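You operate a simulated robot arm through the tools that you are given. There is no shell and no other tool. Be economical: measure what you need, move in short steps, check, and stop when the job is done.

The job below is to be done with a simulated two-armed robot. You get a single attempt, and the scene is never put back.

TASK
Set the blue cup stand on the grey mat and stand the hand microphone in it.
Fine: the microphone is in the mic case; shut the case and lock it again. Set down upright: what you pick out.

The check looks at the end state, three seconds after you hand in, the way a careful person would. Anything else that was tipped, shoved, dropped, spilled or broken makes it a failure.

THE ROBOT
Two 7-joint arms with fingered hands on one trunk, on a base that drives. Base frame: it is fixed to the floor where the robot stands at the start and does not move with it; the origin is under the middle of the robot, x ahead of it, y to its left, z up. Lengths are in mm, angles in degrees, forces in N, time in s.
The left shoulder is at the start at [107, 125, 976], the right one opposite. With the tool pointing down near the work surface each hand reaches from about 500 to 840 mm from the robot's upright axis, wherever it stands, measured 20 degrees to its own side. Places, roughly: case lid [500, 300, 800]; orange latch [500, 200, 800]; top of the grey mat [700, 300, 700]. Payload 3.6 kg a hand.
Tool frame (each hand has its own): the origin (TCP) lies between the finger pads and is the grasp point; the fingertips stand 30 mm ahead of it; z points along the fingers, y is the line along which they close. Largest opening 104 mm; the body of the gripper starts 35 mm behind the TCP. The gripper is a hand of 4 fingers: y runs from the thumb to the fingers, the wrist lies at [-15, -104, -178] in the tool frame, and closing takes about 1.5 s.
Orientation is that of the tool frame in the base frame, as a unit quaternion [x, y, z, w]. With the fingers straight down and the wrist toward the robot, the tool's x, y and z point along [0, 1, 0], [1, 0, 0] and [0, 0, -1] of the base frame.

THE INTERFACE
- The arms move only by the tool drive_tool. It takes "left_motion", "right_motion" or both (then of equal length, played together; a hand with none holds still); each is a list of rows, each a list of 6 numbers: the shift along the base's x, y, z in units of 25 mm (1.0 is 25 mm), then the turn, a rotation vector about the base's x, y, z in units of 8 degrees (1.0 is 8 degrees). In form: [[tx, ty, tz, rx, ry, rz], ...]. A call has 1 to 10 rows; each row shifts and turns the commanded pose from where the row before left it. "left_claw" and "right_claw" are, for a hand that has rows, the closure in counts, from 0 (fully open) to 255 (shut), set as the call begins (left out, the last holds). A call with a number of a shift or a turn outside -1 to 1 is refused whole. A row lasts 0.2 s, in which the tool goes at most 50 mm and 8.6 degrees; a call with a longer step from one row to the next is refused whole, and so is a gripper value outside its range. Where a pose cannot be reached the arm comes as near as it can. A force on the tool above 90 N (or 10 N above the force at the start of the call, whichever is more), or a blocked arm, ends the call early, and 0.2 s more pass. Each finger travels about 72 mm/s and halts on what it meets, pressing with about 21 N; the grip force reading is that of the motor and also rises with nothing between the fingers. The clock runs only during rows and for 0.2 s after the last one: add rows that do not move to give the fingers time. It gives the time, the measured TCP pose, the force on the tool (base axes), the opening and the grip force at its end, in the units of the frame above (readings bear some noise), with the torque about the TCP (base axes, N m) and any sound that the robot's microphone picked up, and new pictures: "views" is both (left out), scene, wrist or none (wrist: the cameras of the hands that moved).
- Cameras (640 x 400 px; columns grow to the right, rows downward): "scene" is now at [219.4, 55.2, 1139.4]; the picture's right is [0.59, -0.81, 0.00], its down [-0.18, -0.13, -0.98] and it looks along [0.79, 0.58, -0.22] (base axes); focal length 214 px, centre (320, 200). "left" rides on the left gripper at [-61, -92, -130] in its tool frame; the picture's right is [-0.81, -0.27, 0.52], its down [0.53, -0.71, 0.46] and it looks along [0.24, 0.64, 0.72] (tool axes); focal length 275 px, centre (320, 200). "right" rides on the right gripper at [61, -92, -130] in its tool frame; the picture's right is [-0.81, 0.28, -0.52], its down [-0.53, -0.71, 0.46] and it looks along [-0.24, 0.64, 0.72] (tool axes); focal length 275 px, centre (320, 200). There is no depth. A picture from a camera that has moved, and an enlarged one, comes with that camera's place and axes in the base frame and with its lens.
- raise_lower(by): slides the trunk up (or, below 0, down) by that many mm; the arms and the scene camera ride with it, the base frame stays. It gives what a move gives, with no picture.
- base_move(legs): drives the robot by 1 to 6 legs, each [ahead, left, turn to the left] in mm, mm and degrees, along the robot's own axes; the way and the turn of a leg run together, so that a leg with both is an arc; at most 1500 mm and 180 degrees a leg. The arms and the cameras ride along, it lands a little off, and it stops where it bumps. It gives what a move gives, and a new picture of the scene camera.
- preshape(shape, hand): the hand has 4 fingers and takes this shape, open, in about a second: jaw (thumb against the fingers, like two jaws); tri (thumb and two fingers); tip (a fingertip pinch); poke (one finger out to press); point (the index stretched); flat (the hand flat); cup (the hand cupped); fist (a fist). The gripper value then closes the fingers along that shape, each until it touches; the sizes above hold for jaw. It gives what a move gives, with no picture.
- turn_head(pan, tilt): turns the head with the scene camera to pan (to the left, within 80 degrees either way) and tilt (down, from -29 to 69), counted from straight ahead of the robot. It gives what a move gives, and a new picture of the scene camera.
- enlarge(camera, box): a new picture of the part [left, top, right, bottom] of that camera's present view, enlarged. The clock stands still meanwhile.
- job_done(): hands the job in; it is judged then, once.

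Work in short steps. Places have to be worked out from the pictures, the camera data and where the tool is seen: move nearer, look again, correct. Check each grasp and each placing, and mend what went wrong. You have 120 turns and 260 pictures in all, those below and enlarged ones among them. Open the grippers and draw the arms clear of the work before you hand the job in, unless the task says otherwise; then end with one line.

The tools are called after "Emit:" as name(argument=value, ...) on one line, values as JSON. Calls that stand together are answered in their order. drive_tool: Moves the arms, as the interface text tells. Its arguments: {"type":"object","properties":{"left_motion":{"type":"array","items":{"type":"array","items":{"type":"number"}}},"left_claw":{"type":"number"},"right_motion":{"type":"array","items":{"type":"array","items":{"type":"number"}}},"right_claw":{"type":"number"},"views":{"type":"string","enum":["both","scene","wrist","none"]}},"required":[]} The other tools are called the same way: raise_lower (by) slides the trunk up or down; preshape (shape, hand) gives the hand a shape; base_move (legs) drives the base; turn_head (pan, tilt) turns the head that bears the scene camera; enlarge (camera, box) takes an enlarged picture of a part of a camera's view; job_done () hands the job in.

At the start:

```text
clock: 0.0
left_tcp_pos: [376.7, 440.5, 1075.8]
left_orientation: [0.707, 0.707, 0.0, 0.0]
left_ft_force: [-0.2, 0.5, 0.4]
left_moment: [0.02, 0.0, 0.0]
left_opening: 103.7
left_grip_force: 0.0
left_shape: jaw
right_tcp_pos: [416.4, 59.8, 1128.4]
right_orientation: [0.708, 0.706, -0.001, -0.002]
right_ft_force: [-0.7, -0.2, 0.3]
right_moment: [0.01, -0.02, 0.03]
right_opening: 103.8
right_grip_force: 0.1
right_shape: jaw
trunk travel left (down, up): [-204.0, 332.0]
robot x, y, heading: [-0.2, 2.2, 0.1]
head pan, tilt: [33.9, 18.6]
```

scene: 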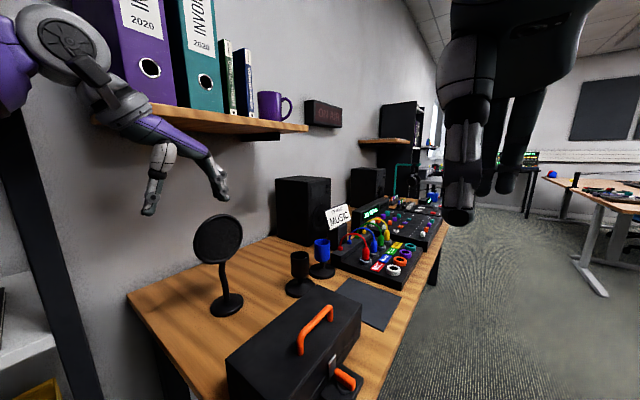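
right: 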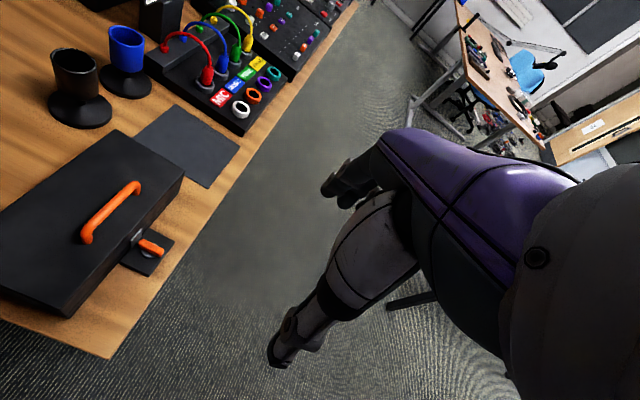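
left: 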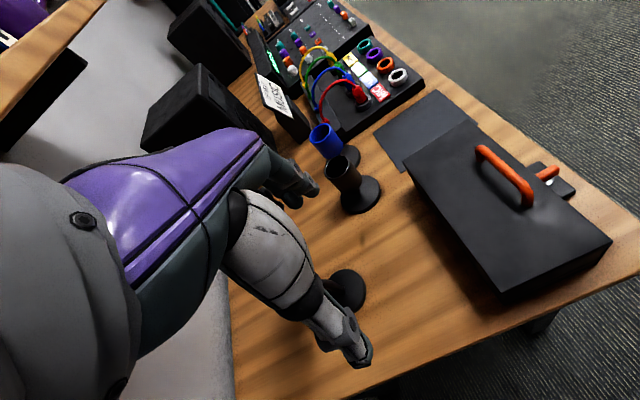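

I see the case in front of me with its latch on its right side, the mat beyond it, and the blue stand behind a black one. I look closer at the latch and the stands.

Emit:
turn_head(pan=30, tilt=45)

Emit:
enlarge(camera="right", box=[0, 150, 240, 300])

Emit:
enlarge(camera="left", box=[280, 60, 600, 260])

```text
clock: 0.9
left_tcp_pos: [376.4, 440.5, 1076.3]
left_orientation: [0.708, 0.707, 0.0, 0.0]
left_ft_force: [-0.7, -0.5, 0.5]
left_moment: [-0.04, 0.03, 0.01]
left_opening: 103.7
left_grip_force: 0.0
left_shape: jaw
right_tcp_pos: [418.3, 60.1, 1127.3]
right_orientation: [0.709, 0.705, -0.003, -0.004]
right_ft_force: [-0.8, 0.7, 0.4]
right_moment: [0.03, 0.0, 0.02]
right_opening: 103.8
right_grip_force: 0.1
right_shape: jaw
trunk travel left (down, up): [-204.0, 332.0]
robot x, y, heading: [-3.6, 2.0, -0.1]
head pan, tilt: [30.0, 45.0]
camera scene: at [222.5, 50.8, 1137.3], right [0.54, -0.84, 0.0], down [-0.2, -0.13, -0.97], along [0.82, 0.53, -0.24], focal length 214 px, centre (320, 200)
```

scene: 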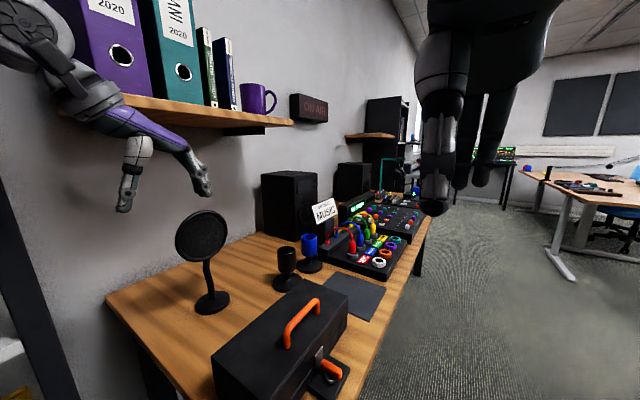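

```text
2.67 times, centred on (120, 225) of right
camera zoom: at [328.8, 122.4, 1258.0], right [0.28, -0.81, 0.51], down [-0.72, -0.53, -0.45], along [0.64, -0.25, -0.73], focal length 734 px, centre (853, 133)
```

zoom: 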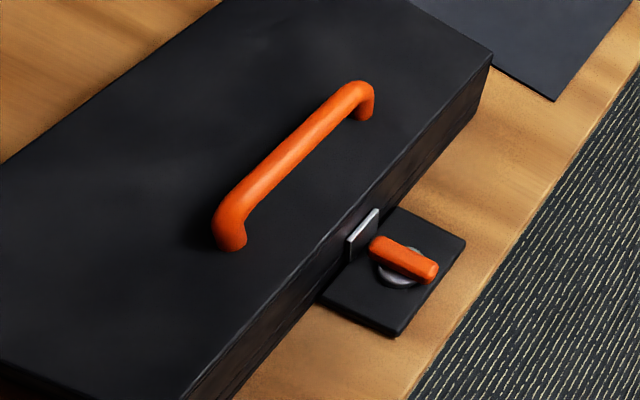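

```text
2.00 times, centred on (440, 160) of left
camera zoom: at [283.3, 378.8, 1206.4], right [-0.27, -0.81, -0.52], down [-0.71, 0.53, -0.46], along [0.64, 0.24, -0.72], focal length 551 px, centre (80, 280)
```

zoom: 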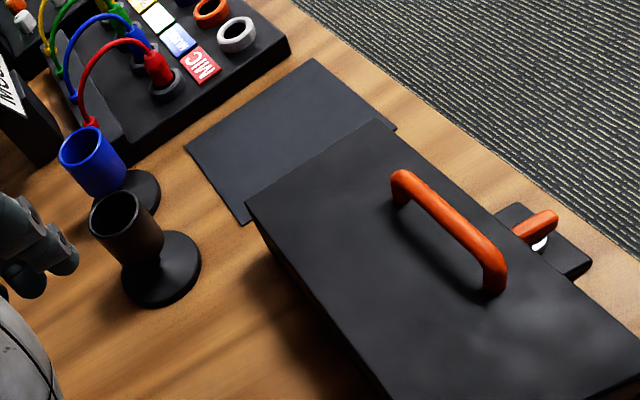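

The latch is a small orange lever on a plate at about [480,190,760], lying across the case side, next to a metal catch. I lower the right hand's camera for a closer look.

Emit:
drive_tool(right_motion=[[0, 0, -1, 0, 0, 0], [0, 0, -1, 0, 0, 0], [0, 0, -1, 0, 0, 0], [0, 0, -1, 0, 0, 0], [0, 0, -1, 0, 0, 0], [0, 0, -1, 0, 0, 0], [0, 0, -1, 0, 0, 0], [0, 0, -1, 0, 0, 0], [0, 0, 0, 0, 0, 0]], views="both")

Emit:
enlarge(camera="right", box=[60, 120, 260, 260])

```text
clock: 2.9
left_tcp_pos: [376.3, 440.3, 1074.4]
left_orientation: [0.707, 0.707, 0.001, -0.001]
left_ft_force: [0.0, -0.5, -0.4]
left_moment: [0.02, -0.01, 0.01]
left_opening: 103.5
left_grip_force: 0.0
left_shape: jaw
right_tcp_pos: [416.9, 59.3, 928.8]
right_orientation: [0.707, 0.707, 0.0, -0.001]
right_ft_force: [-0.7, 0.0, 1.0]
right_moment: [-0.01, 0.02, 0.0]
right_opening: 104.0
right_grip_force: 0.0
right_shape: jaw
trunk travel left (down, up): [-204.0, 332.0]
robot x, y, heading: [-1.1, 2.2, -0.2]
head pan, tilt: [30.0, 45.0]
camera scene: at [214.4, 40.8, 1088.9], right [0.5, -0.87, 0.0], down [-0.61, -0.35, -0.71], along [0.61, 0.35, -0.71], focal length 214 px, centre (320, 200)
camera right: at [324.9, 122.1, 1060.1], right [0.28, -0.81, 0.52], down [-0.71, -0.53, -0.46], along [0.64, -0.24, -0.73], focal length 275 px, centre (320, 200)
```

scene: 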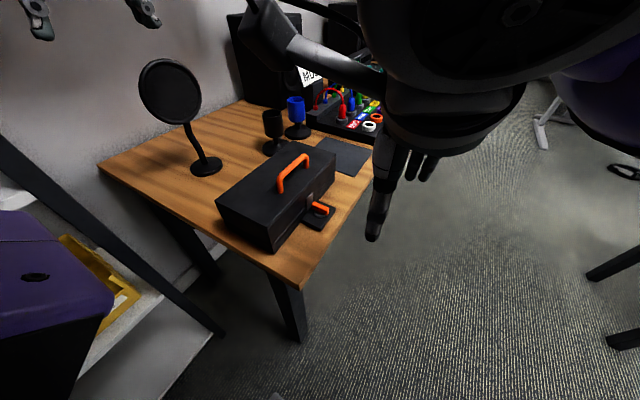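
right: 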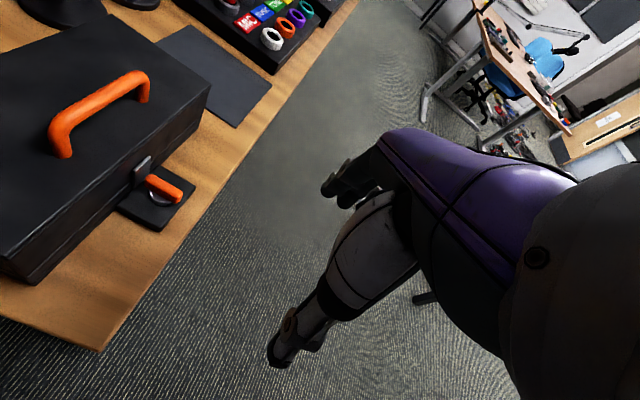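

```text
2.86 times, centred on (160, 190) of right
camera zoom: at [324.9, 122.1, 1060.1], right [0.28, -0.81, 0.52], down [-0.71, -0.53, -0.46], along [0.64, -0.24, -0.73], focal length 786 px, centre (777, 229)
```

zoom: 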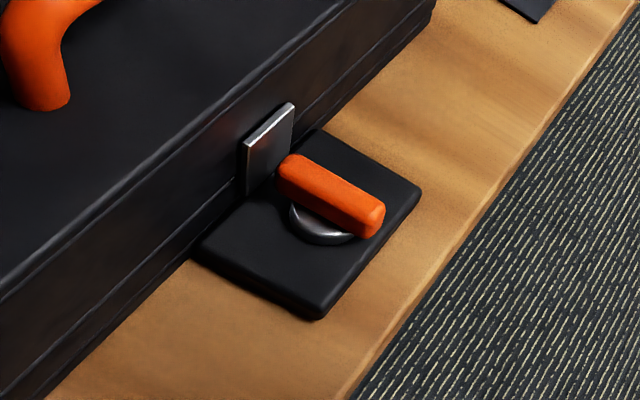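

The lever centre works out at about [492,201,732], turning about a vertical axis, its inner end in front of the lid's catch. I check how wide my fingers are before gripping beside the case.

Emit:
enlarge(camera="right", box=[240, 100, 480, 380])

Emit:
enlarge(camera="scene", box=[180, 60, 400, 260])

```text
1.43 times, centred on (360, 240) of right
camera zoom: at [324.9, 122.1, 1060.1], right [0.28, -0.81, 0.52], down [-0.71, -0.53, -0.46], along [0.64, -0.24, -0.73], focal length 393 px, centre (263, 143)
```

zoom: 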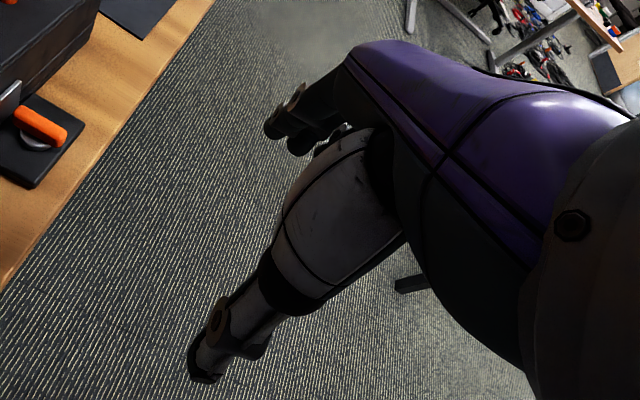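

```text
2.00 times, centred on (290, 160) of scene
camera zoom: at [214.4, 40.8, 1088.9], right [0.5, -0.87, 0.0], down [-0.61, -0.35, -0.71], along [0.61, 0.35, -0.71], focal length 429 px, centre (380, 280)
```

zoom: 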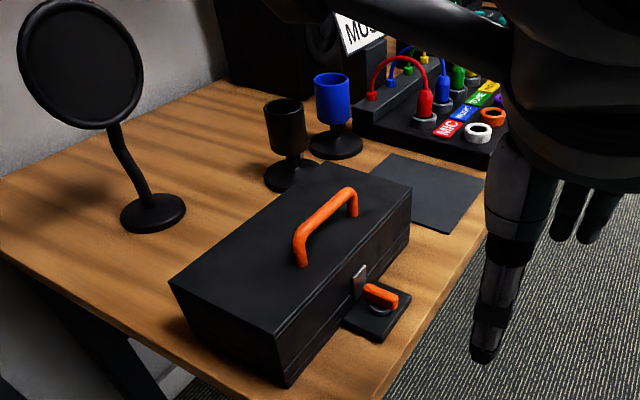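

The gripper body would crowd the lid while twisting, so pushing the lever with one finger looks safer. I shape the right hand to poke and look where the finger stands.

Emit:
preshape(hand="right", shape="poke")

Emit:
drive_tool(right_motion=[[0, 0, 0, 0, 0, 0], [0, 0, 0, 0, 0, 0], [0, 0, 0, 0, 0, 0]], views="both")

Emit:
enlarge(camera="scene", box=[300, 60, 500, 260])

```text
clock: 3.8
left_tcp_pos: [376.6, 441.5, 1075.4]
left_orientation: [0.707, 0.707, 0.0, 0.0]
left_ft_force: [-0.4, -0.5, 0.4]
left_moment: [-0.01, 0.02, 0.04]
left_opening: 103.8
left_grip_force: 0.1
left_shape: jaw
right_tcp_pos: [415.9, 59.9, 928.8]
right_orientation: [0.708, 0.706, -0.002, -0.001]
right_ft_force: [-0.2, 0.2, 0.1]
right_moment: [0.02, 0.02, 0.0]
right_opening: 0.3
right_grip_force: 0.0
right_shape: poke
trunk travel left (down, up): [-204.0, 332.0]
robot x, y, heading: [-1.0, -7.1, -0.1]
head pan, tilt: [30.0, 45.0]
```

```text
clock: 4.6
left_tcp_pos: [375.3, 441.2, 1076.1]
left_orientation: [0.707, 0.707, 0.0, 0.0]
left_ft_force: [0.1, -0.6, 0.0]
left_moment: [-0.03, -0.02, 0.01]
left_opening: 103.5
left_grip_force: 0.0
left_shape: jaw
right_tcp_pos: [416.8, 60.6, 930.6]
right_orientation: [0.708, 0.706, -0.002, -0.001]
right_ft_force: [0.3, 0.7, 0.1]
right_moment: [0.0, -0.03, -0.02]
right_opening: 0.0
right_grip_force: 0.0
right_shape: poke
trunk travel left (down, up): [-204.0, 332.0]
robot x, y, heading: [-2.4, -0.3, -0.0]
head pan, tilt: [30.0, 45.0]
camera scene: at [214.6, 40.8, 1088.9], right [0.5, -0.87, 0.0], down [-0.61, -0.35, -0.71], along [0.61, 0.35, -0.71], focal length 214 px, centre (320, 200)
camera right: at [325.6, 122.0, 1059.8], right [0.28, -0.81, 0.52], down [-0.72, -0.53, -0.45], along [0.64, -0.24, -0.73], focal length 275 px, centre (320, 200)
```

scene: 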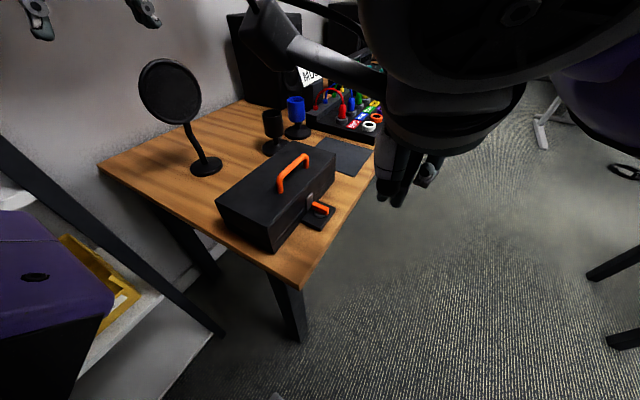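
right: 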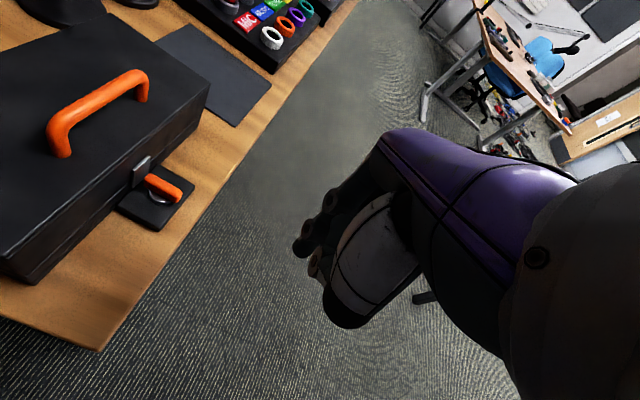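

```text
2.00 times, centred on (400, 160) of scene
camera zoom: at [214.6, 40.8, 1088.9], right [0.5, -0.87, 0.0], down [-0.61, -0.35, -0.71], along [0.61, 0.35, -0.71], focal length 429 px, centre (160, 280)
```

zoom: 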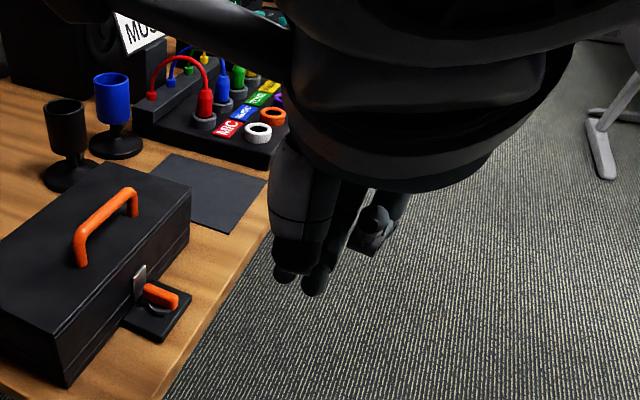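

The poke tip sits about 30 mm ahead of the TCP but close to the curled parts; I try the point shape for comparison.

Emit:
preshape(hand="right", shape="point")

Emit:
drive_tool(right_motion=[[0, 0, 0, 0, 0, 0], [0, 0, 0, 0, 0, 0]], views="none")

Emit:
enlarge(camera="scene", box=[300, 60, 500, 260])

Emit:
enlarge(camera="right", box=[240, 100, 480, 380])

```text
clock: 5.5
left_tcp_pos: [375.6, 441.9, 1075.7]
left_orientation: [0.706, 0.708, 0.0, -0.001]
left_ft_force: [0.5, -0.1, 0.5]
left_moment: [-0.02, 0.01, 0.04]
left_opening: 103.9
left_grip_force: 0.0
left_shape: jaw
right_tcp_pos: [416.4, 59.8, 929.3]
right_orientation: [0.708, 0.706, -0.001, -0.001]
right_ft_force: [0.0, 0.0, 0.0]
right_moment: [0.0, -0.01, 0.01]
right_opening: 0.0
right_grip_force: 0.0
right_shape: point
trunk travel left (down, up): [-204.0, 332.0]
robot x, y, heading: [0.0, 2.3, -0.2]
head pan, tilt: [30.0, 45.0]
```

```text
clock: 6.1
left_tcp_pos: [376.4, 441.5, 1076.1]
left_orientation: [0.707, 0.707, 0.0, -0.001]
left_ft_force: [-0.4, 0.8, -0.2]
left_moment: [0.0, -0.03, 0.03]
left_opening: 103.7
left_grip_force: 0.1
left_shape: jaw
right_tcp_pos: [415.6, 60.7, 928.8]
right_orientation: [0.708, 0.707, -0.002, -0.001]
right_ft_force: [-0.3, -0.5, 0.0]
right_moment: [0.01, -0.01, -0.03]
right_opening: 0.1
right_grip_force: 0.2
right_shape: point
trunk travel left (down, up): [-204.0, 332.0]
robot x, y, heading: [-0.0, -1.6, 0.3]
head pan, tilt: [30.0, 45.0]
```

```text
2.00 times, centred on (400, 160) of scene
camera zoom: at [214.6, 40.8, 1088.9], right [0.5, -0.87, 0.0], down [-0.61, -0.35, -0.71], along [0.61, 0.35, -0.71], focal length 429 px, centre (160, 280)
```

zoom: 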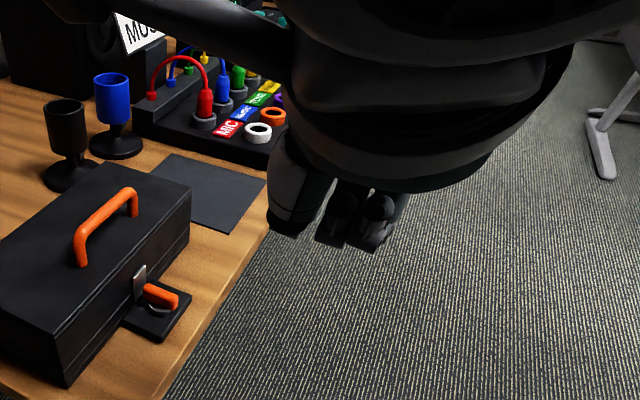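

```text
1.43 times, centred on (360, 240) of right
camera zoom: at [325.6, 122.1, 1059.8], right [0.28, -0.81, 0.52], down [-0.72, -0.53, -0.45], along [0.64, -0.24, -0.73], focal length 393 px, centre (263, 143)
```

zoom: 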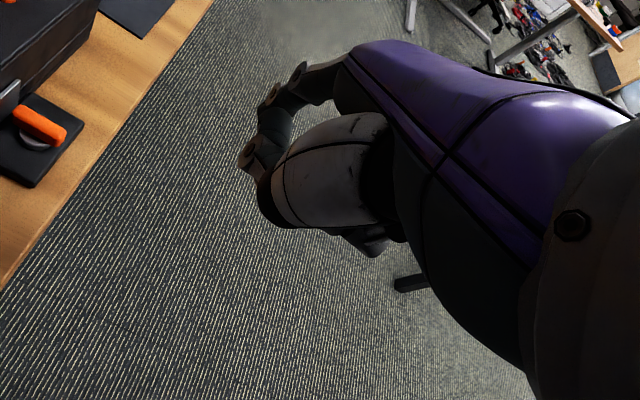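

Point curls the finger away from the tool axis, so poke is better. I go back to poke and take an enlarged wrist look.

Emit:
preshape(hand="right", shape="poke")

Emit:
drive_tool(right_motion=[[0, 0, 0, 0, 0, 0], [0, 0, 0, 0, 0, 0]], views="none")

Emit:
enlarge(camera="right", box=[270, 180, 430, 340])

Emit:
enlarge(camera="scene", box=[350, 120, 450, 220])

```text
clock: 7.0
left_tcp_pos: [375.0, 440.4, 1076.2]
left_orientation: [0.707, 0.707, 0.0, 0.0]
left_ft_force: [0.3, -0.7, -0.4]
left_moment: [-0.04, 0.01, 0.01]
left_opening: 103.7
left_grip_force: 0.2
left_shape: jaw
right_tcp_pos: [416.1, 59.3, 930.6]
right_orientation: [0.708, 0.706, -0.001, -0.001]
right_ft_force: [0.1, -0.4, -0.4]
right_moment: [0.04, 0.02, 0.01]
right_opening: 0.0
right_grip_force: 0.1
right_shape: poke
trunk travel left (down, up): [-204.0, 332.0]
robot x, y, heading: [0.1, -0.8, -0.1]
head pan, tilt: [30.0, 45.0]
```

```text
clock: 7.6
left_tcp_pos: [377.2, 441.7, 1076.0]
left_orientation: [0.707, 0.707, 0.0, -0.001]
left_ft_force: [-0.2, 0.0, 0.3]
left_moment: [0.03, -0.01, 0.0]
left_opening: 103.9
left_grip_force: 0.0
left_shape: jaw
right_tcp_pos: [416.6, 61.1, 929.7]
right_orientation: [0.707, 0.707, -0.001, -0.001]
right_ft_force: [0.1, -0.2, -0.1]
right_moment: [-0.01, 0.01, -0.02]
right_opening: 0.1
right_grip_force: 0.1
right_shape: poke
trunk travel left (down, up): [-204.0, 332.0]
robot x, y, heading: [2.1, 3.2, 0.1]
head pan, tilt: [30.0, 45.0]
```

```text
2.50 times, centred on (350, 260) of right
camera zoom: at [325.6, 122.0, 1059.8], right [0.28, -0.81, 0.52], down [-0.72, -0.53, -0.45], along [0.64, -0.24, -0.73], focal length 688 px, centre (245, 50)
```

zoom: 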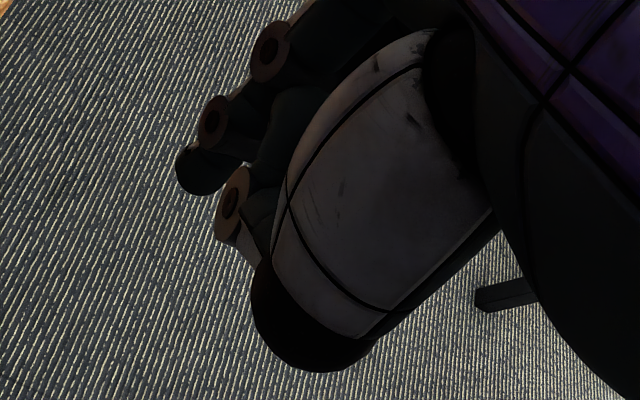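

```text
4.00 times, centred on (400, 170) of scene
camera zoom: at [214.6, 40.8, 1088.9], right [0.5, -0.87, 0.0], down [-0.61, -0.35, -0.71], along [0.61, 0.35, -0.71], focal length 858 px, centre (0, 320)
```

zoom: 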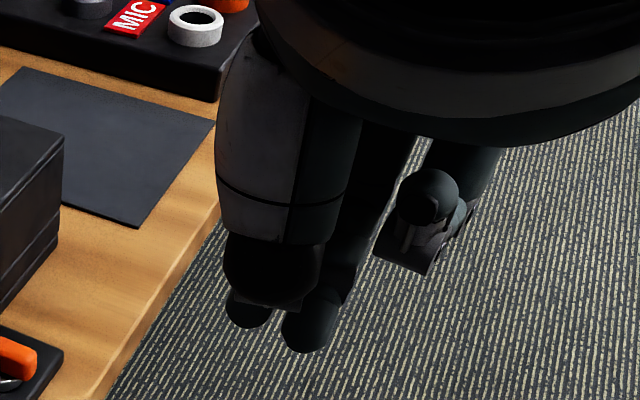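

The index tip triangulates to about TCP + [-2, +9, -27], with another fingertip just beside it at -y. I bring it above and just short of the lever's outer half, to TCP [465,181,800].

Emit:
drive_tool(right_motion=[[0.39, 0.97, 0, 0, 0, 0], [0.39, 0.97, 0, 0, 0, 0], [0.39, 0.97, 0, 0, 0, 0], [0.39, 0.97, 0, 0, 0, 0], [0.39, 0.97, 0, 0, 0, 0], [0, 0, -1, 0, 0, 0], [0, 0, -1, 0, 0, 0], [0, 0, -1, 0, 0, 0], [0, 0, -1, 0, 0, 0], [0, 0, -1, 0, 0, 0]], views="both")

Emit:
enlarge(camera="right", box=[160, 120, 360, 280])

Emit:
enlarge(camera="scene", box=[240, 120, 400, 260])

```text
clock: 9.8
left_tcp_pos: [376.9, 440.5, 1075.0]
left_orientation: [0.707, 0.707, 0.0, 0.0]
left_ft_force: [1.2, 0.0, 0.0]
left_moment: [0.01, -0.02, -0.01]
left_opening: 103.7
left_grip_force: 0.0
left_shape: jaw
right_tcp_pos: [466.8, 184.1, 803.6]
right_orientation: [0.708, 0.706, -0.002, -0.001]
right_ft_force: [0.5, 0.8, -0.1]
right_moment: [0.01, 0.05, -0.02]
right_opening: 0.1
right_grip_force: 0.1
right_shape: poke
trunk travel left (down, up): [-204.0, 332.0]
robot x, y, heading: [-0.7, -1.6, 0.2]
head pan, tilt: [30.0, 45.0]
camera scene: at [214.7, 40.8, 1088.8], right [0.5, -0.87, 0.0], down [-0.61, -0.35, -0.71], along [0.61, 0.35, -0.71], focal length 214 px, centre (320, 200)
camera right: at [375.7, 245.6, 933.3], right [0.28, -0.81, 0.52], down [-0.72, -0.53, -0.45], along [0.64, -0.24, -0.73], focal length 275 px, centre (320, 200)
```

scene: 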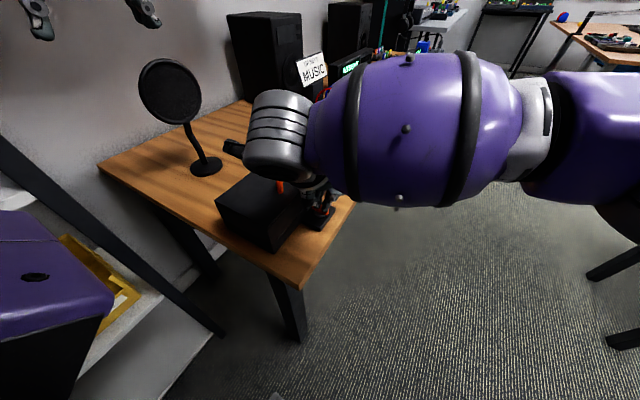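
right: 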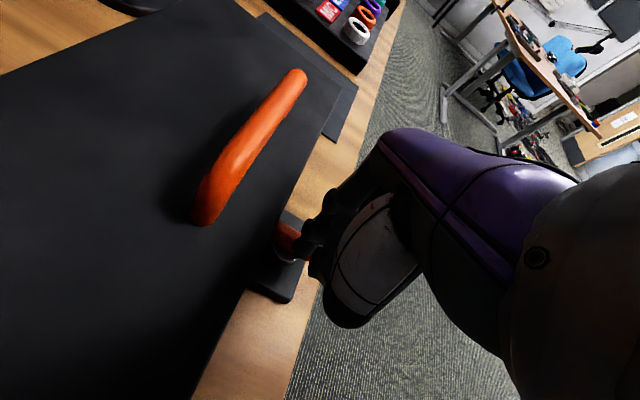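

```text
2.50 times, centred on (260, 200) of right
camera zoom: at [375.7, 245.6, 933.3], right [0.28, -0.81, 0.52], down [-0.72, -0.53, -0.45], along [0.64, -0.24, -0.73], focal length 688 px, centre (470, 200)
```

zoom: 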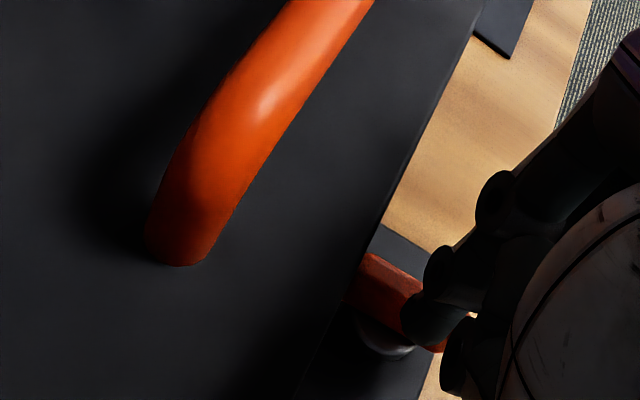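

```text
2.86 times, centred on (320, 190) of scene
camera zoom: at [214.7, 40.8, 1088.8], right [0.5, -0.87, 0.0], down [-0.61, -0.35, -0.71], along [0.61, 0.35, -0.71], focal length 613 px, centre (320, 229)
```

zoom: 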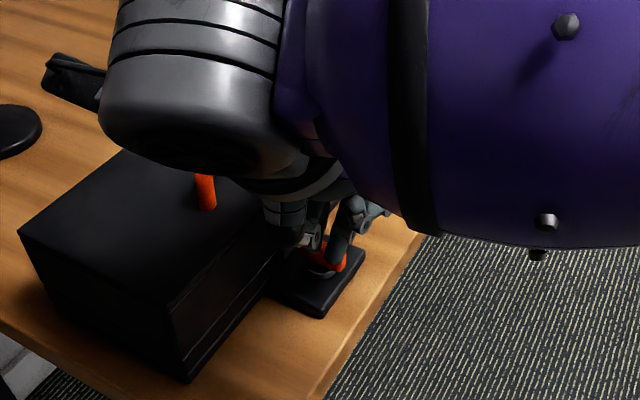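

Predicted fingertip pixel matches the picture. I lower the finger to lever height (TCP z about 751) just before the lever.

Emit:
drive_tool(right_motion=[[0, 0, -1, 0, 0, 0], [0, 0, -1, 0, 0, 0], [0, 0, -0.1, 0, 0, 0]], views="none")

Emit:
enlarge(camera="right", box=[200, 140, 400, 300])

Emit:
enlarge(camera="scene", box=[280, 150, 360, 240])

```text
clock: 10.4
left_tcp_pos: [372.7, 440.5, 1077.8]
left_orientation: [0.707, 0.707, 0.0, 0.001]
left_ft_force: [0.3, 0.3, 0.3]
left_moment: [0.01, 0.04, 0.03]
left_opening: 103.9
left_grip_force: 0.0
left_shape: jaw
right_tcp_pos: [466.8, 191.1, 783.0]
right_orientation: [0.705, 0.709, 0.022, 0.0]
right_ft_force: [-22.3, 3.6, 38.8]
right_moment: [-0.12, 0.16, 0.16]
right_opening: 0.0
right_grip_force: 0.0
right_shape: poke
trunk travel left (down, up): [-204.0, 332.0]
robot x, y, heading: [-1.3, -0.1, 0.3]
head pan, tilt: [30.0, 45.0]
stopped in row 2 (right hand): the force on the tool passed its limit at 104 N (the readings are from after the stop); the commanded pose is now the measured one
```

```text
2.50 times, centred on (300, 220) of right
camera zoom: at [372.3, 248.0, 911.8], right [0.27, -0.82, 0.5], down [-0.7, -0.52, -0.49], along [0.67, -0.22, -0.71], focal length 688 px, centre (370, 150)
```

zoom: 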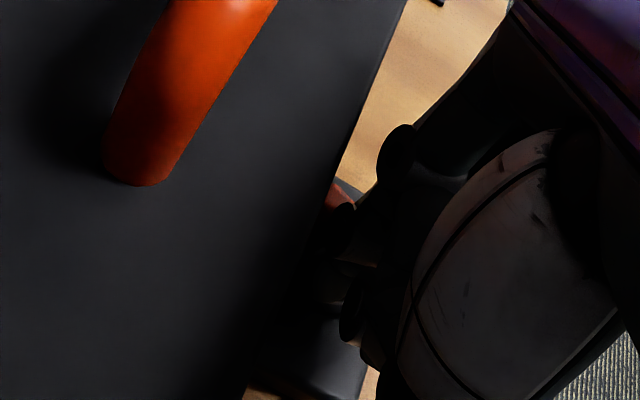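

```text
4.44 times, centred on (320, 195) of scene
camera zoom: at [211.6, 40.0, 1089.5], right [0.5, -0.87, 0.0], down [-0.61, -0.35, -0.71], along [0.61, 0.35, -0.71], focal length 953 px, centre (320, 222)
```

zoom: 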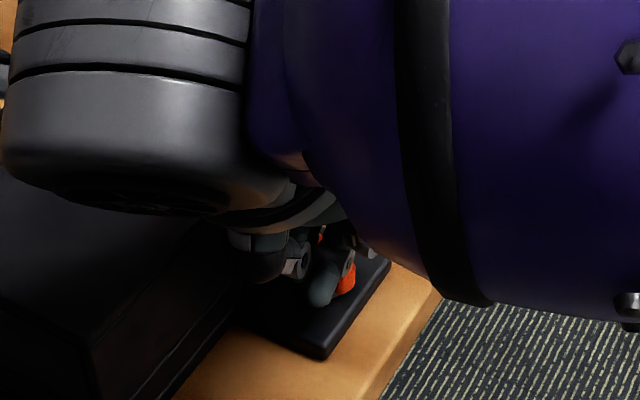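

The contact came early: redoing stereo, the table is at about z 732, the lid top at 817 and the lever top near 765, so I touched the lever. I lift off and look at it.

Emit:
drive_tool(right_motion=[[0, 0, 1, 0, 0, 0], [0, 0, 1, 0, 0, 0], [0, -1, 1, 0, 0, 0], [0, -1, 1, 0, 0, 0], [0, -1, 0, 0, 0, 0], [0, -1, 0, 0, 0, 0]], views="none")

Emit:
enlarge(camera="right", box=[120, 120, 320, 280])

Emit:
enlarge(camera="left", box=[400, 60, 640, 300])

```text
clock: 11.8
left_tcp_pos: [374.8, 441.4, 1075.6]
left_orientation: [0.707, 0.708, 0.0, -0.001]
left_ft_force: [0.0, -0.2, 0.6]
left_moment: [0.04, 0.04, 0.02]
left_opening: 103.7
left_grip_force: 0.0
left_shape: jaw
right_tcp_pos: [471.6, 85.4, 875.7]
right_orientation: [0.708, 0.706, 0.016, 0.001]
right_ft_force: [1.3, -0.1, -0.6]
right_moment: [0.0, -0.02, 0.0]
right_opening: 0.1
right_grip_force: 0.1
right_shape: poke
trunk travel left (down, up): [-204.0, 332.0]
robot x, y, heading: [-0.5, -1.7, -0.2]
head pan, tilt: [30.0, 45.0]
```

```text
2.50 times, centred on (220, 200) of right
camera zoom: at [377.3, 144.6, 1005.5], right [0.26, -0.82, 0.51], down [-0.7, -0.52, -0.48], along [0.66, -0.23, -0.71], focal length 688 px, centre (570, 200)
```

zoom: 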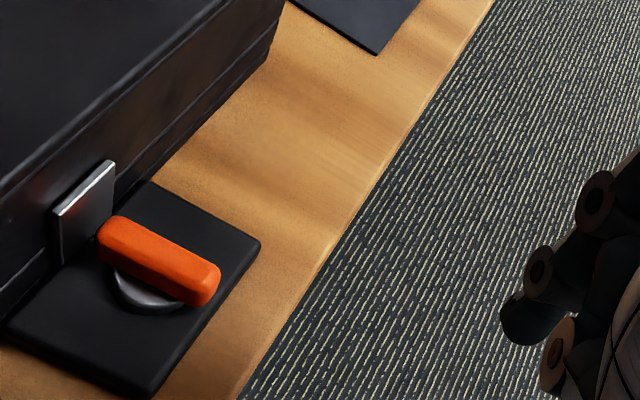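

```text
1.67 times, centred on (520, 180) of left
camera zoom: at [283.3, 378.3, 1206.5], right [-0.28, -0.81, -0.52], down [-0.71, 0.53, -0.46], along [0.64, 0.24, -0.72], focal length 459 px, centre (-13, 233)
```

zoom: 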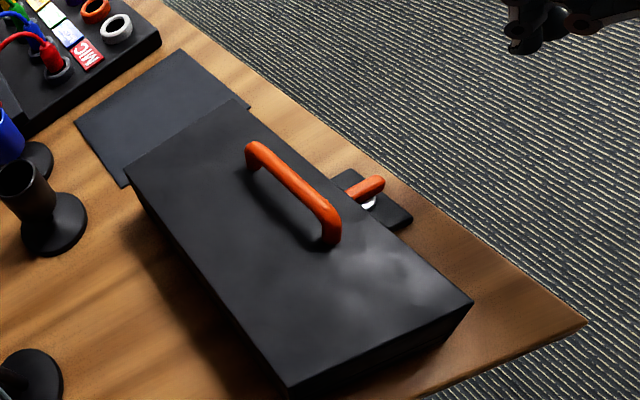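

The lever is unmoved: x 472–484, y 176–213, top 766, axis near (478,195). I approach again at TCP [455,175], lowering to z 780 on its near side.

Emit:
drive_tool(right_motion=[[-0.17, 0.9, -0.46, 0, 0, 0], [-0.17, 0.9, -0.46, 0, 0, 0], [-0.17, 0.9, -0.46, 0, 0, 0], [-0.17, 0.9, -0.46, 0, 0, 0], [0, 0, -0.9, 0, 0, 0], [0, 0, -0.9, 0, 0, 0], [0, 0, 0, 0, 0, 0]], views="none")

Emit:
enlarge(camera="right", box=[200, 160, 400, 320])

Emit:
enlarge(camera="scene", box=[270, 150, 350, 240])

```text
clock: 13.4
left_tcp_pos: [376.1, 441.7, 1075.7]
left_orientation: [0.707, 0.707, 0.0, 0.0]
left_ft_force: [0.3, 0.9, -0.8]
left_moment: [0.0, 0.01, 0.01]
left_opening: 103.8
left_grip_force: 0.1
left_shape: jaw
right_tcp_pos: [455.7, 175.8, 786.2]
right_orientation: [0.708, 0.706, 0.016, 0.001]
right_ft_force: [-0.6, -0.2, 0.1]
right_moment: [-0.01, 0.05, -0.01]
right_opening: 0.0
right_grip_force: 0.0
right_shape: poke
trunk travel left (down, up): [-204.0, 332.0]
robot x, y, heading: [-1.3, -1.2, 0.0]
head pan, tilt: [30.0, 45.0]
```

```text
2.50 times, centred on (300, 240) of right
camera zoom: at [360.5, 235.9, 915.9], right [0.26, -0.82, 0.51], down [-0.7, -0.52, -0.48], along [0.66, -0.23, -0.71], focal length 688 px, centre (370, 100)
```

zoom: 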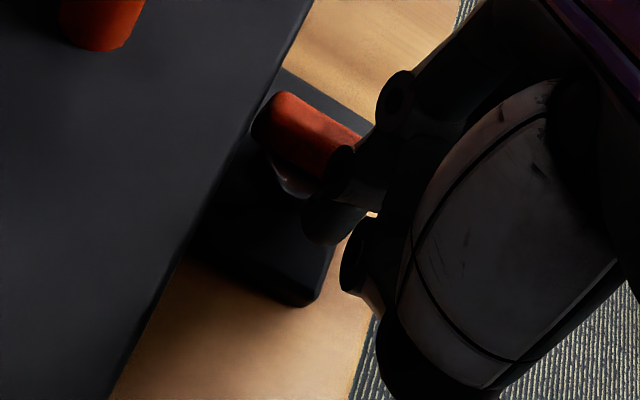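

```text
4.44 times, centred on (310, 195) of scene
camera zoom: at [214.4, 40.6, 1088.9], right [0.5, -0.87, 0.0], down [-0.61, -0.35, -0.71], along [0.61, 0.35, -0.71], focal length 953 px, centre (364, 222)
```

zoom: 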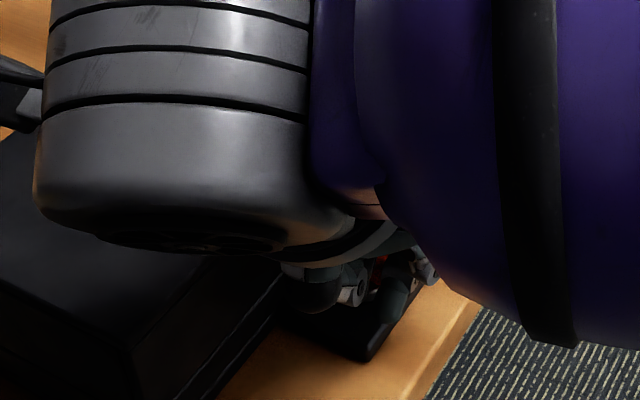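

Clear of contact and beside the lever. I lower 8 mm more, shift 3 mm out and push slowly along +x.

Emit:
drive_tool(right_motion=[[0, -0.12, -0.32, 0, 0, 0], [0.2, 0, 0, 0, 0, 0], [0.2, 0, 0, 0, 0, 0], [0.2, 0, 0, 0, 0, 0], [0.2, 0, 0, 0, 0, 0], [0, 0, 0, 0, 0, 0]], views="none")

Emit:
enlarge(camera="right", box=[200, 160, 400, 320])

```text
clock: 14.8
left_tcp_pos: [372.7, 441.4, 1077.0]
left_orientation: [0.708, 0.707, 0.001, 0.001]
left_ft_force: [0.3, 0.5, -0.5]
left_moment: [-0.01, -0.01, -0.01]
left_opening: 103.7
left_grip_force: 0.1
left_shape: jaw
right_tcp_pos: [468.7, 174.5, 780.1]
right_orientation: [0.706, 0.708, 0.014, 0.0]
right_ft_force: [-34.1, -2.3, 2.6]
right_moment: [-0.01, 0.33, 0.22]
right_opening: 0.0
right_grip_force: 0.1
right_shape: poke
trunk travel left (down, up): [-204.0, 332.0]
robot x, y, heading: [2.4, 3.7, -0.2]
head pan, tilt: [30.0, 45.0]
```

```text
2.50 times, centred on (300, 240) of right
camera zoom: at [374.8, 233.6, 908.0], right [0.27, -0.82, 0.51], down [-0.7, -0.53, -0.48], along [0.66, -0.23, -0.72], focal length 688 px, centre (370, 100)
```

zoom: 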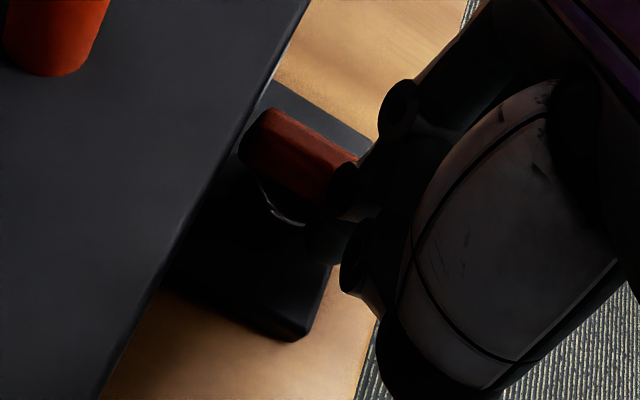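

34 N with no visible turn, so this is probably the wrong way. I back off, lift over and set the finger on the far side to try pushing toward -x.

Emit:
drive_tool(right_motion=[[-0.6, 0, 0, 0, 0, 0], [0, -0.4, 1, 0, 0, 0], [0, 0, 0.6, 0, 0, 0], [1, 0, 0, 0, 0, 0], [0.8, 0, 0, 0, 0, 0], [0, 0.2, 0, 0, 0, 0], [0, 0, 0, 0, 0, 0]], views="none")

Emit:
enlarge(camera="right", box=[200, 160, 400, 320])

```text
clock: 16.4
left_tcp_pos: [375.8, 441.0, 1074.6]
left_orientation: [0.707, 0.707, -0.001, 0.0]
left_ft_force: [0.1, 0.1, 0.4]
left_moment: [0.01, 0.02, 0.0]
left_opening: 103.6
left_grip_force: 0.1
left_shape: jaw
right_tcp_pos: [506.2, 168.6, 819.4]
right_orientation: [0.708, 0.706, 0.016, 0.001]
right_ft_force: [0.1, -0.2, 0.1]
right_moment: [-0.04, -0.01, -0.01]
right_opening: 0.1
right_grip_force: 0.0
right_shape: poke
trunk travel left (down, up): [-204.0, 332.0]
robot x, y, heading: [1.2, -1.5, -0.2]
head pan, tilt: [30.0, 45.0]
```

```text
2.50 times, centred on (300, 240) of right
camera zoom: at [411.4, 228.2, 948.0], right [0.26, -0.82, 0.51], down [-0.7, -0.52, -0.48], along [0.66, -0.23, -0.71], focal length 688 px, centre (370, 100)
```

zoom: 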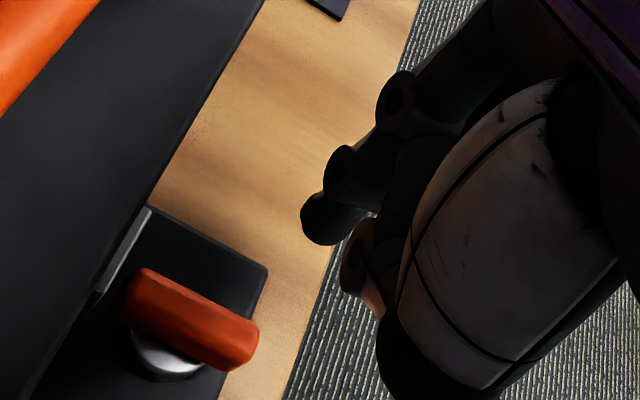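

The lever is unmoved. I lower the finger on its far side and push toward -x.

Emit:
drive_tool(right_motion=[[0, 0.16, -0.8, 0, 0, 0], [0, 0, -0.8, 0, 0, 0], [-0.3, 0, 0, 0, 0, 0], [-0.2, 0, 0, 0, 0, 0], [-0.2, 0, 0, 0, 0, 0], [-0.2, 0, 0, 0, 0, 0], [0, 0, 0, 0, 0, 0]], views="none")

Emit:
enlarge(camera="right", box=[200, 160, 400, 320])

```text
clock: 18.0
left_tcp_pos: [375.4, 440.8, 1075.5]
left_orientation: [0.707, 0.707, 0.0, 0.0]
left_ft_force: [0.4, 1.0, -0.1]
left_moment: [-0.02, 0.04, 0.0]
left_opening: 103.9
left_grip_force: 0.0
left_shape: jaw
right_tcp_pos: [482.1, 172.1, 778.7]
right_orientation: [0.708, 0.706, 0.015, 0.002]
right_ft_force: [0.3, -3.7, -1.1]
right_moment: [-0.1, 0.03, 0.0]
right_opening: 0.1
right_grip_force: 0.1
right_shape: poke
trunk travel left (down, up): [-204.0, 332.0]
robot x, y, heading: [0.6, -0.5, 0.4]
head pan, tilt: [30.0, 45.0]
```

```text
2.50 times, centred on (300, 240) of right
camera zoom: at [388.1, 232.3, 907.8], right [0.26, -0.82, 0.51], down [-0.7, -0.52, -0.48], along [0.66, -0.23, -0.71], focal length 688 px, centre (370, 100)
```

zoom: 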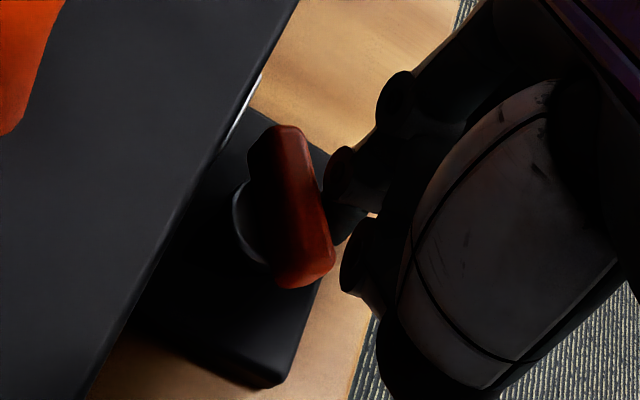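

The lever turns freely this way (clockwise from above). I continue the push and then nudge +y to bring it to about 90°.

Emit:
drive_tool(right_motion=[[-0.2, 0, 0, 0, 0, 0], [-0.2, 0.04, 0, 0, 0, 0], [-0.2, 0.08, 0, 0, 0, 0], [0, 0.08, 0, 0, 0, 0], [0, 0, 0, 0, 0, 0]], views="none")

Emit:
enlarge(camera="right", box=[200, 160, 400, 320])

```text
clock: 19.2
left_tcp_pos: [377.1, 439.5, 1076.2]
left_orientation: [0.707, 0.707, 0.001, -0.001]
left_ft_force: [-0.4, 0.5, 0.2]
left_moment: [-0.03, -0.02, -0.04]
left_opening: 103.9
left_grip_force: 0.1
left_shape: jaw
right_tcp_pos: [470.2, 174.1, 779.1]
right_orientation: [0.71, 0.704, 0.015, 0.004]
right_ft_force: [10.1, -29.2, 5.9]
right_moment: [-0.52, -0.2, -0.33]
right_opening: 0.1
right_grip_force: 0.0
right_shape: poke
trunk travel left (down, up): [-204.0, 332.0]
robot x, y, heading: [6.7, 2.2, -0.2]
head pan, tilt: [30.0, 45.0]
```

```text
2.50 times, centred on (300, 240) of right
camera zoom: at [375.3, 233.9, 907.4], right [0.25, -0.82, 0.51], down [-0.71, -0.52, -0.48], along [0.66, -0.24, -0.71], focal length 688 px, centre (370, 100)
```

zoom: 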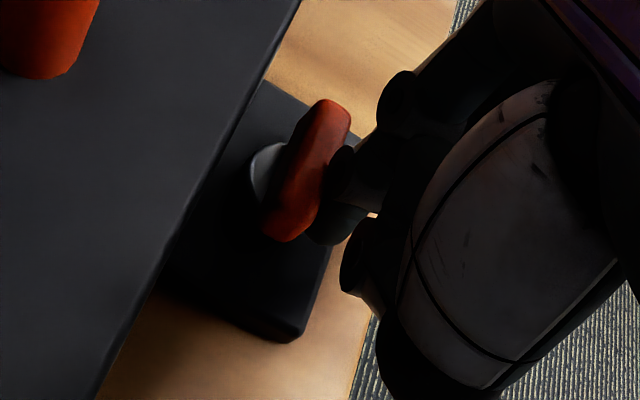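

The lever is now along the case and at its end stop (29 N), so it should be unlocked. I withdraw the right hand while bringing the left hand toward the handle (about [480,251,848]), turning it -90° about z so it closes across the bar.

Emit:
drive_tool(right_motion=[[0, -1, 0, 0, 0, 0], [0, -1, 1, 0, 0, 0], [0, -1, 1, 0, 0, 0], [0, -1, 1, 0, 0, 0], [0, -1, 1, 0, 0, 0], [0, -1, 1, 0, 0, 0], [0, -1, 1, 0, 0, 0], [0, -1, 1, 0, 0, 0], [0, -1, 0, 0, 0, 0], [0, 0, 0, 0, 0, 0]], left_motion=[[0, 0, 0, 0, 0, -1], [0.4, -0.4, -0.2, 0, 0, -1], [0.4, -0.8, -0.3, 0, 0, -1], [0.4, -0.8, -0.3, 0, 0, -1], [0.4, -0.8, -0.3, 0, 0, -1], [0.4, -0.8, -0.3, 0, 0, -1], [0.4, -0.8, -0.3, 0, 0, -1], [0.4, -0.8, -0.3, 0, 0, -1], [0.4, -0.8, -0.3, 0, 0, -1], [0.4, -0.8, -0.3, 0, 0, -1]], views="both")

```text
clock: 21.4
left_tcp_pos: [466.1, 270.4, 1010.6]
left_orientation: [0.996, 0.086, 0.0, 0.0]
left_ft_force: [0.3, 0.2, 0.1]
left_moment: [-0.02, -0.01, 0.0]
left_opening: 103.7
left_grip_force: 0.2
left_shape: jaw
right_tcp_pos: [469.0, -45.2, 954.3]
right_orientation: [0.708, 0.706, 0.016, 0.001]
right_ft_force: [-0.2, 0.3, -0.3]
right_moment: [0.0, -0.02, 0.0]
right_opening: 0.0
right_grip_force: 0.1
right_shape: poke
trunk travel left (down, up): [-204.0, 332.0]
robot x, y, heading: [-0.7, 1.6, -0.1]
head pan, tilt: [30.0, 45.0]
camera scene: at [214.8, 40.5, 1088.8], right [0.5, -0.87, 0.0], down [-0.61, -0.35, -0.71], along [0.61, 0.35, -0.71], focal length 214 px, centre (320, 200)
camera right: at [374.4, 14.2, 1083.5], right [0.26, -0.82, 0.51], down [-0.7, -0.52, -0.48], along [0.66, -0.23, -0.71], focal length 275 px, centre (320, 200)
camera left: at [388.6, 348.8, 1141.2], right [-0.85, 0.13, -0.52], down [0.4, 0.79, -0.46], along [0.35, -0.59, -0.72], focal length 275 px, centre (320, 200)
```

scene: 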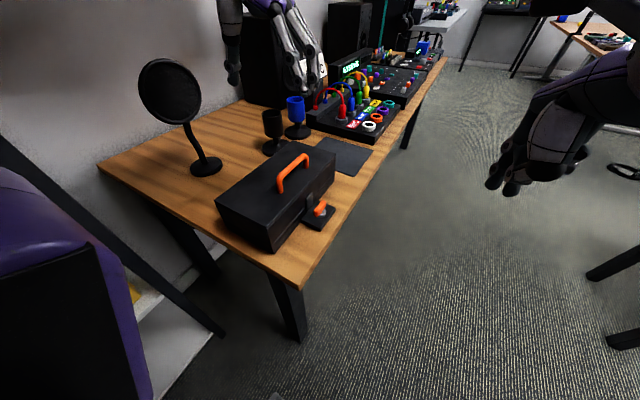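
right: 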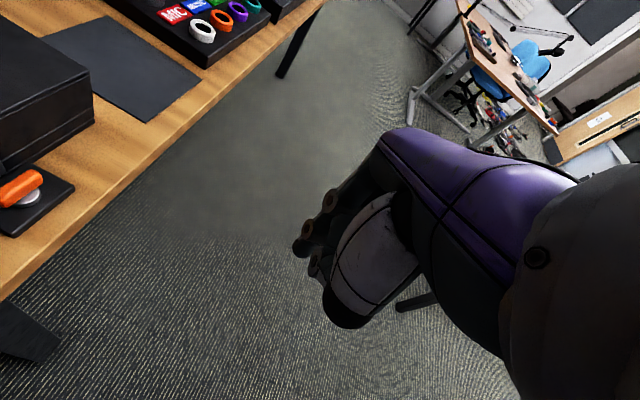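
left: 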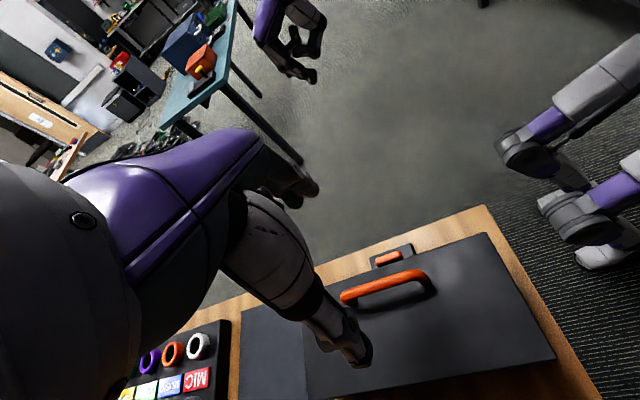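

Handle lies x 427–515, y about 257. I square up the left hand over it and descend to z 885 first.

Emit:
drive_tool(left_motion=[[0.15, -0.28, -1, 0, 0, -0.62], [0.15, -0.28, -1, 0, 0, -0.62], [0, 0, -1, 0, 0, 0], [0, 0, -1, 0, 0, 0], [0, 0, -1, 0, 0, 0], [0, 0, 0, 0, 0, 0]], left_claw=0, views="both")

Emit:
enlarge(camera="scene", box=[210, 110, 350, 260])

```text
clock: 22.8
left_tcp_pos: [473.8, 253.6, 885.7]
left_orientation: [1.0, -0.001, 0.001, -0.002]
left_ft_force: [-0.2, 0.3, 0.2]
left_moment: [-0.01, -0.03, 0.01]
left_opening: 103.9
left_grip_force: 0.0
left_shape: jaw
right_tcp_pos: [466.5, -47.1, 955.1]
right_orientation: [0.709, 0.705, 0.017, 0.002]
right_ft_force: [0.1, 0.4, 0.5]
right_moment: [0.03, 0.0, -0.03]
right_opening: 0.1
right_grip_force: 0.0
right_shape: poke
trunk travel left (down, up): [-204.0, 332.0]
robot x, y, heading: [1.1, -2.0, -0.1]
head pan, tilt: [30.0, 45.0]
camera scene: at [214.0, 38.0, 1089.1], right [0.5, -0.87, 0.0], down [-0.61, -0.35, -0.71], along [0.61, 0.35, -0.71], focal length 214 px, centre (320, 200)
camera left: at [411.1, 344.4, 1016.8], right [-0.81, 0.28, -0.52], down [0.53, 0.71, -0.45], along [0.25, -0.64, -0.73], focal length 275 px, centre (320, 200)
```

scene: 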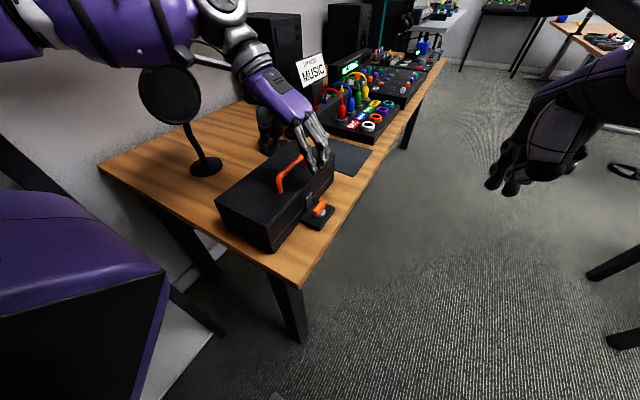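
left: 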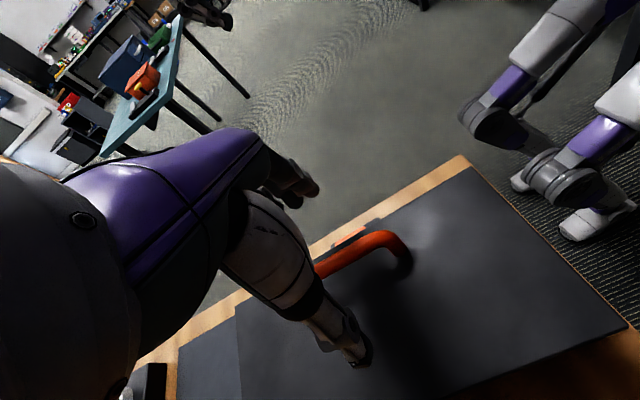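

```text
2.67 times, centred on (280, 185) of scene
camera zoom: at [214.0, 38.0, 1089.1], right [0.5, -0.87, 0.0], down [-0.61, -0.35, -0.71], along [0.61, 0.35, -0.71], focal length 572 px, centre (427, 240)
```

zoom: 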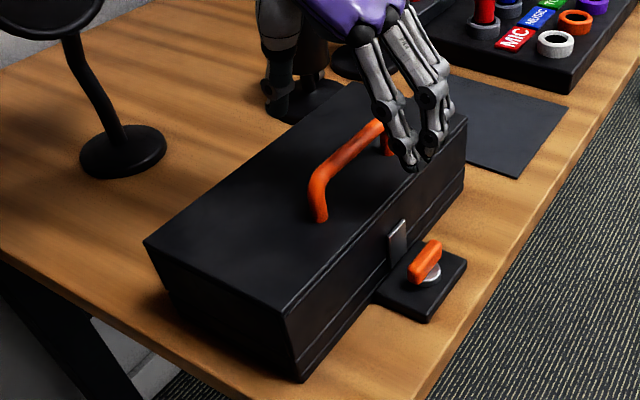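

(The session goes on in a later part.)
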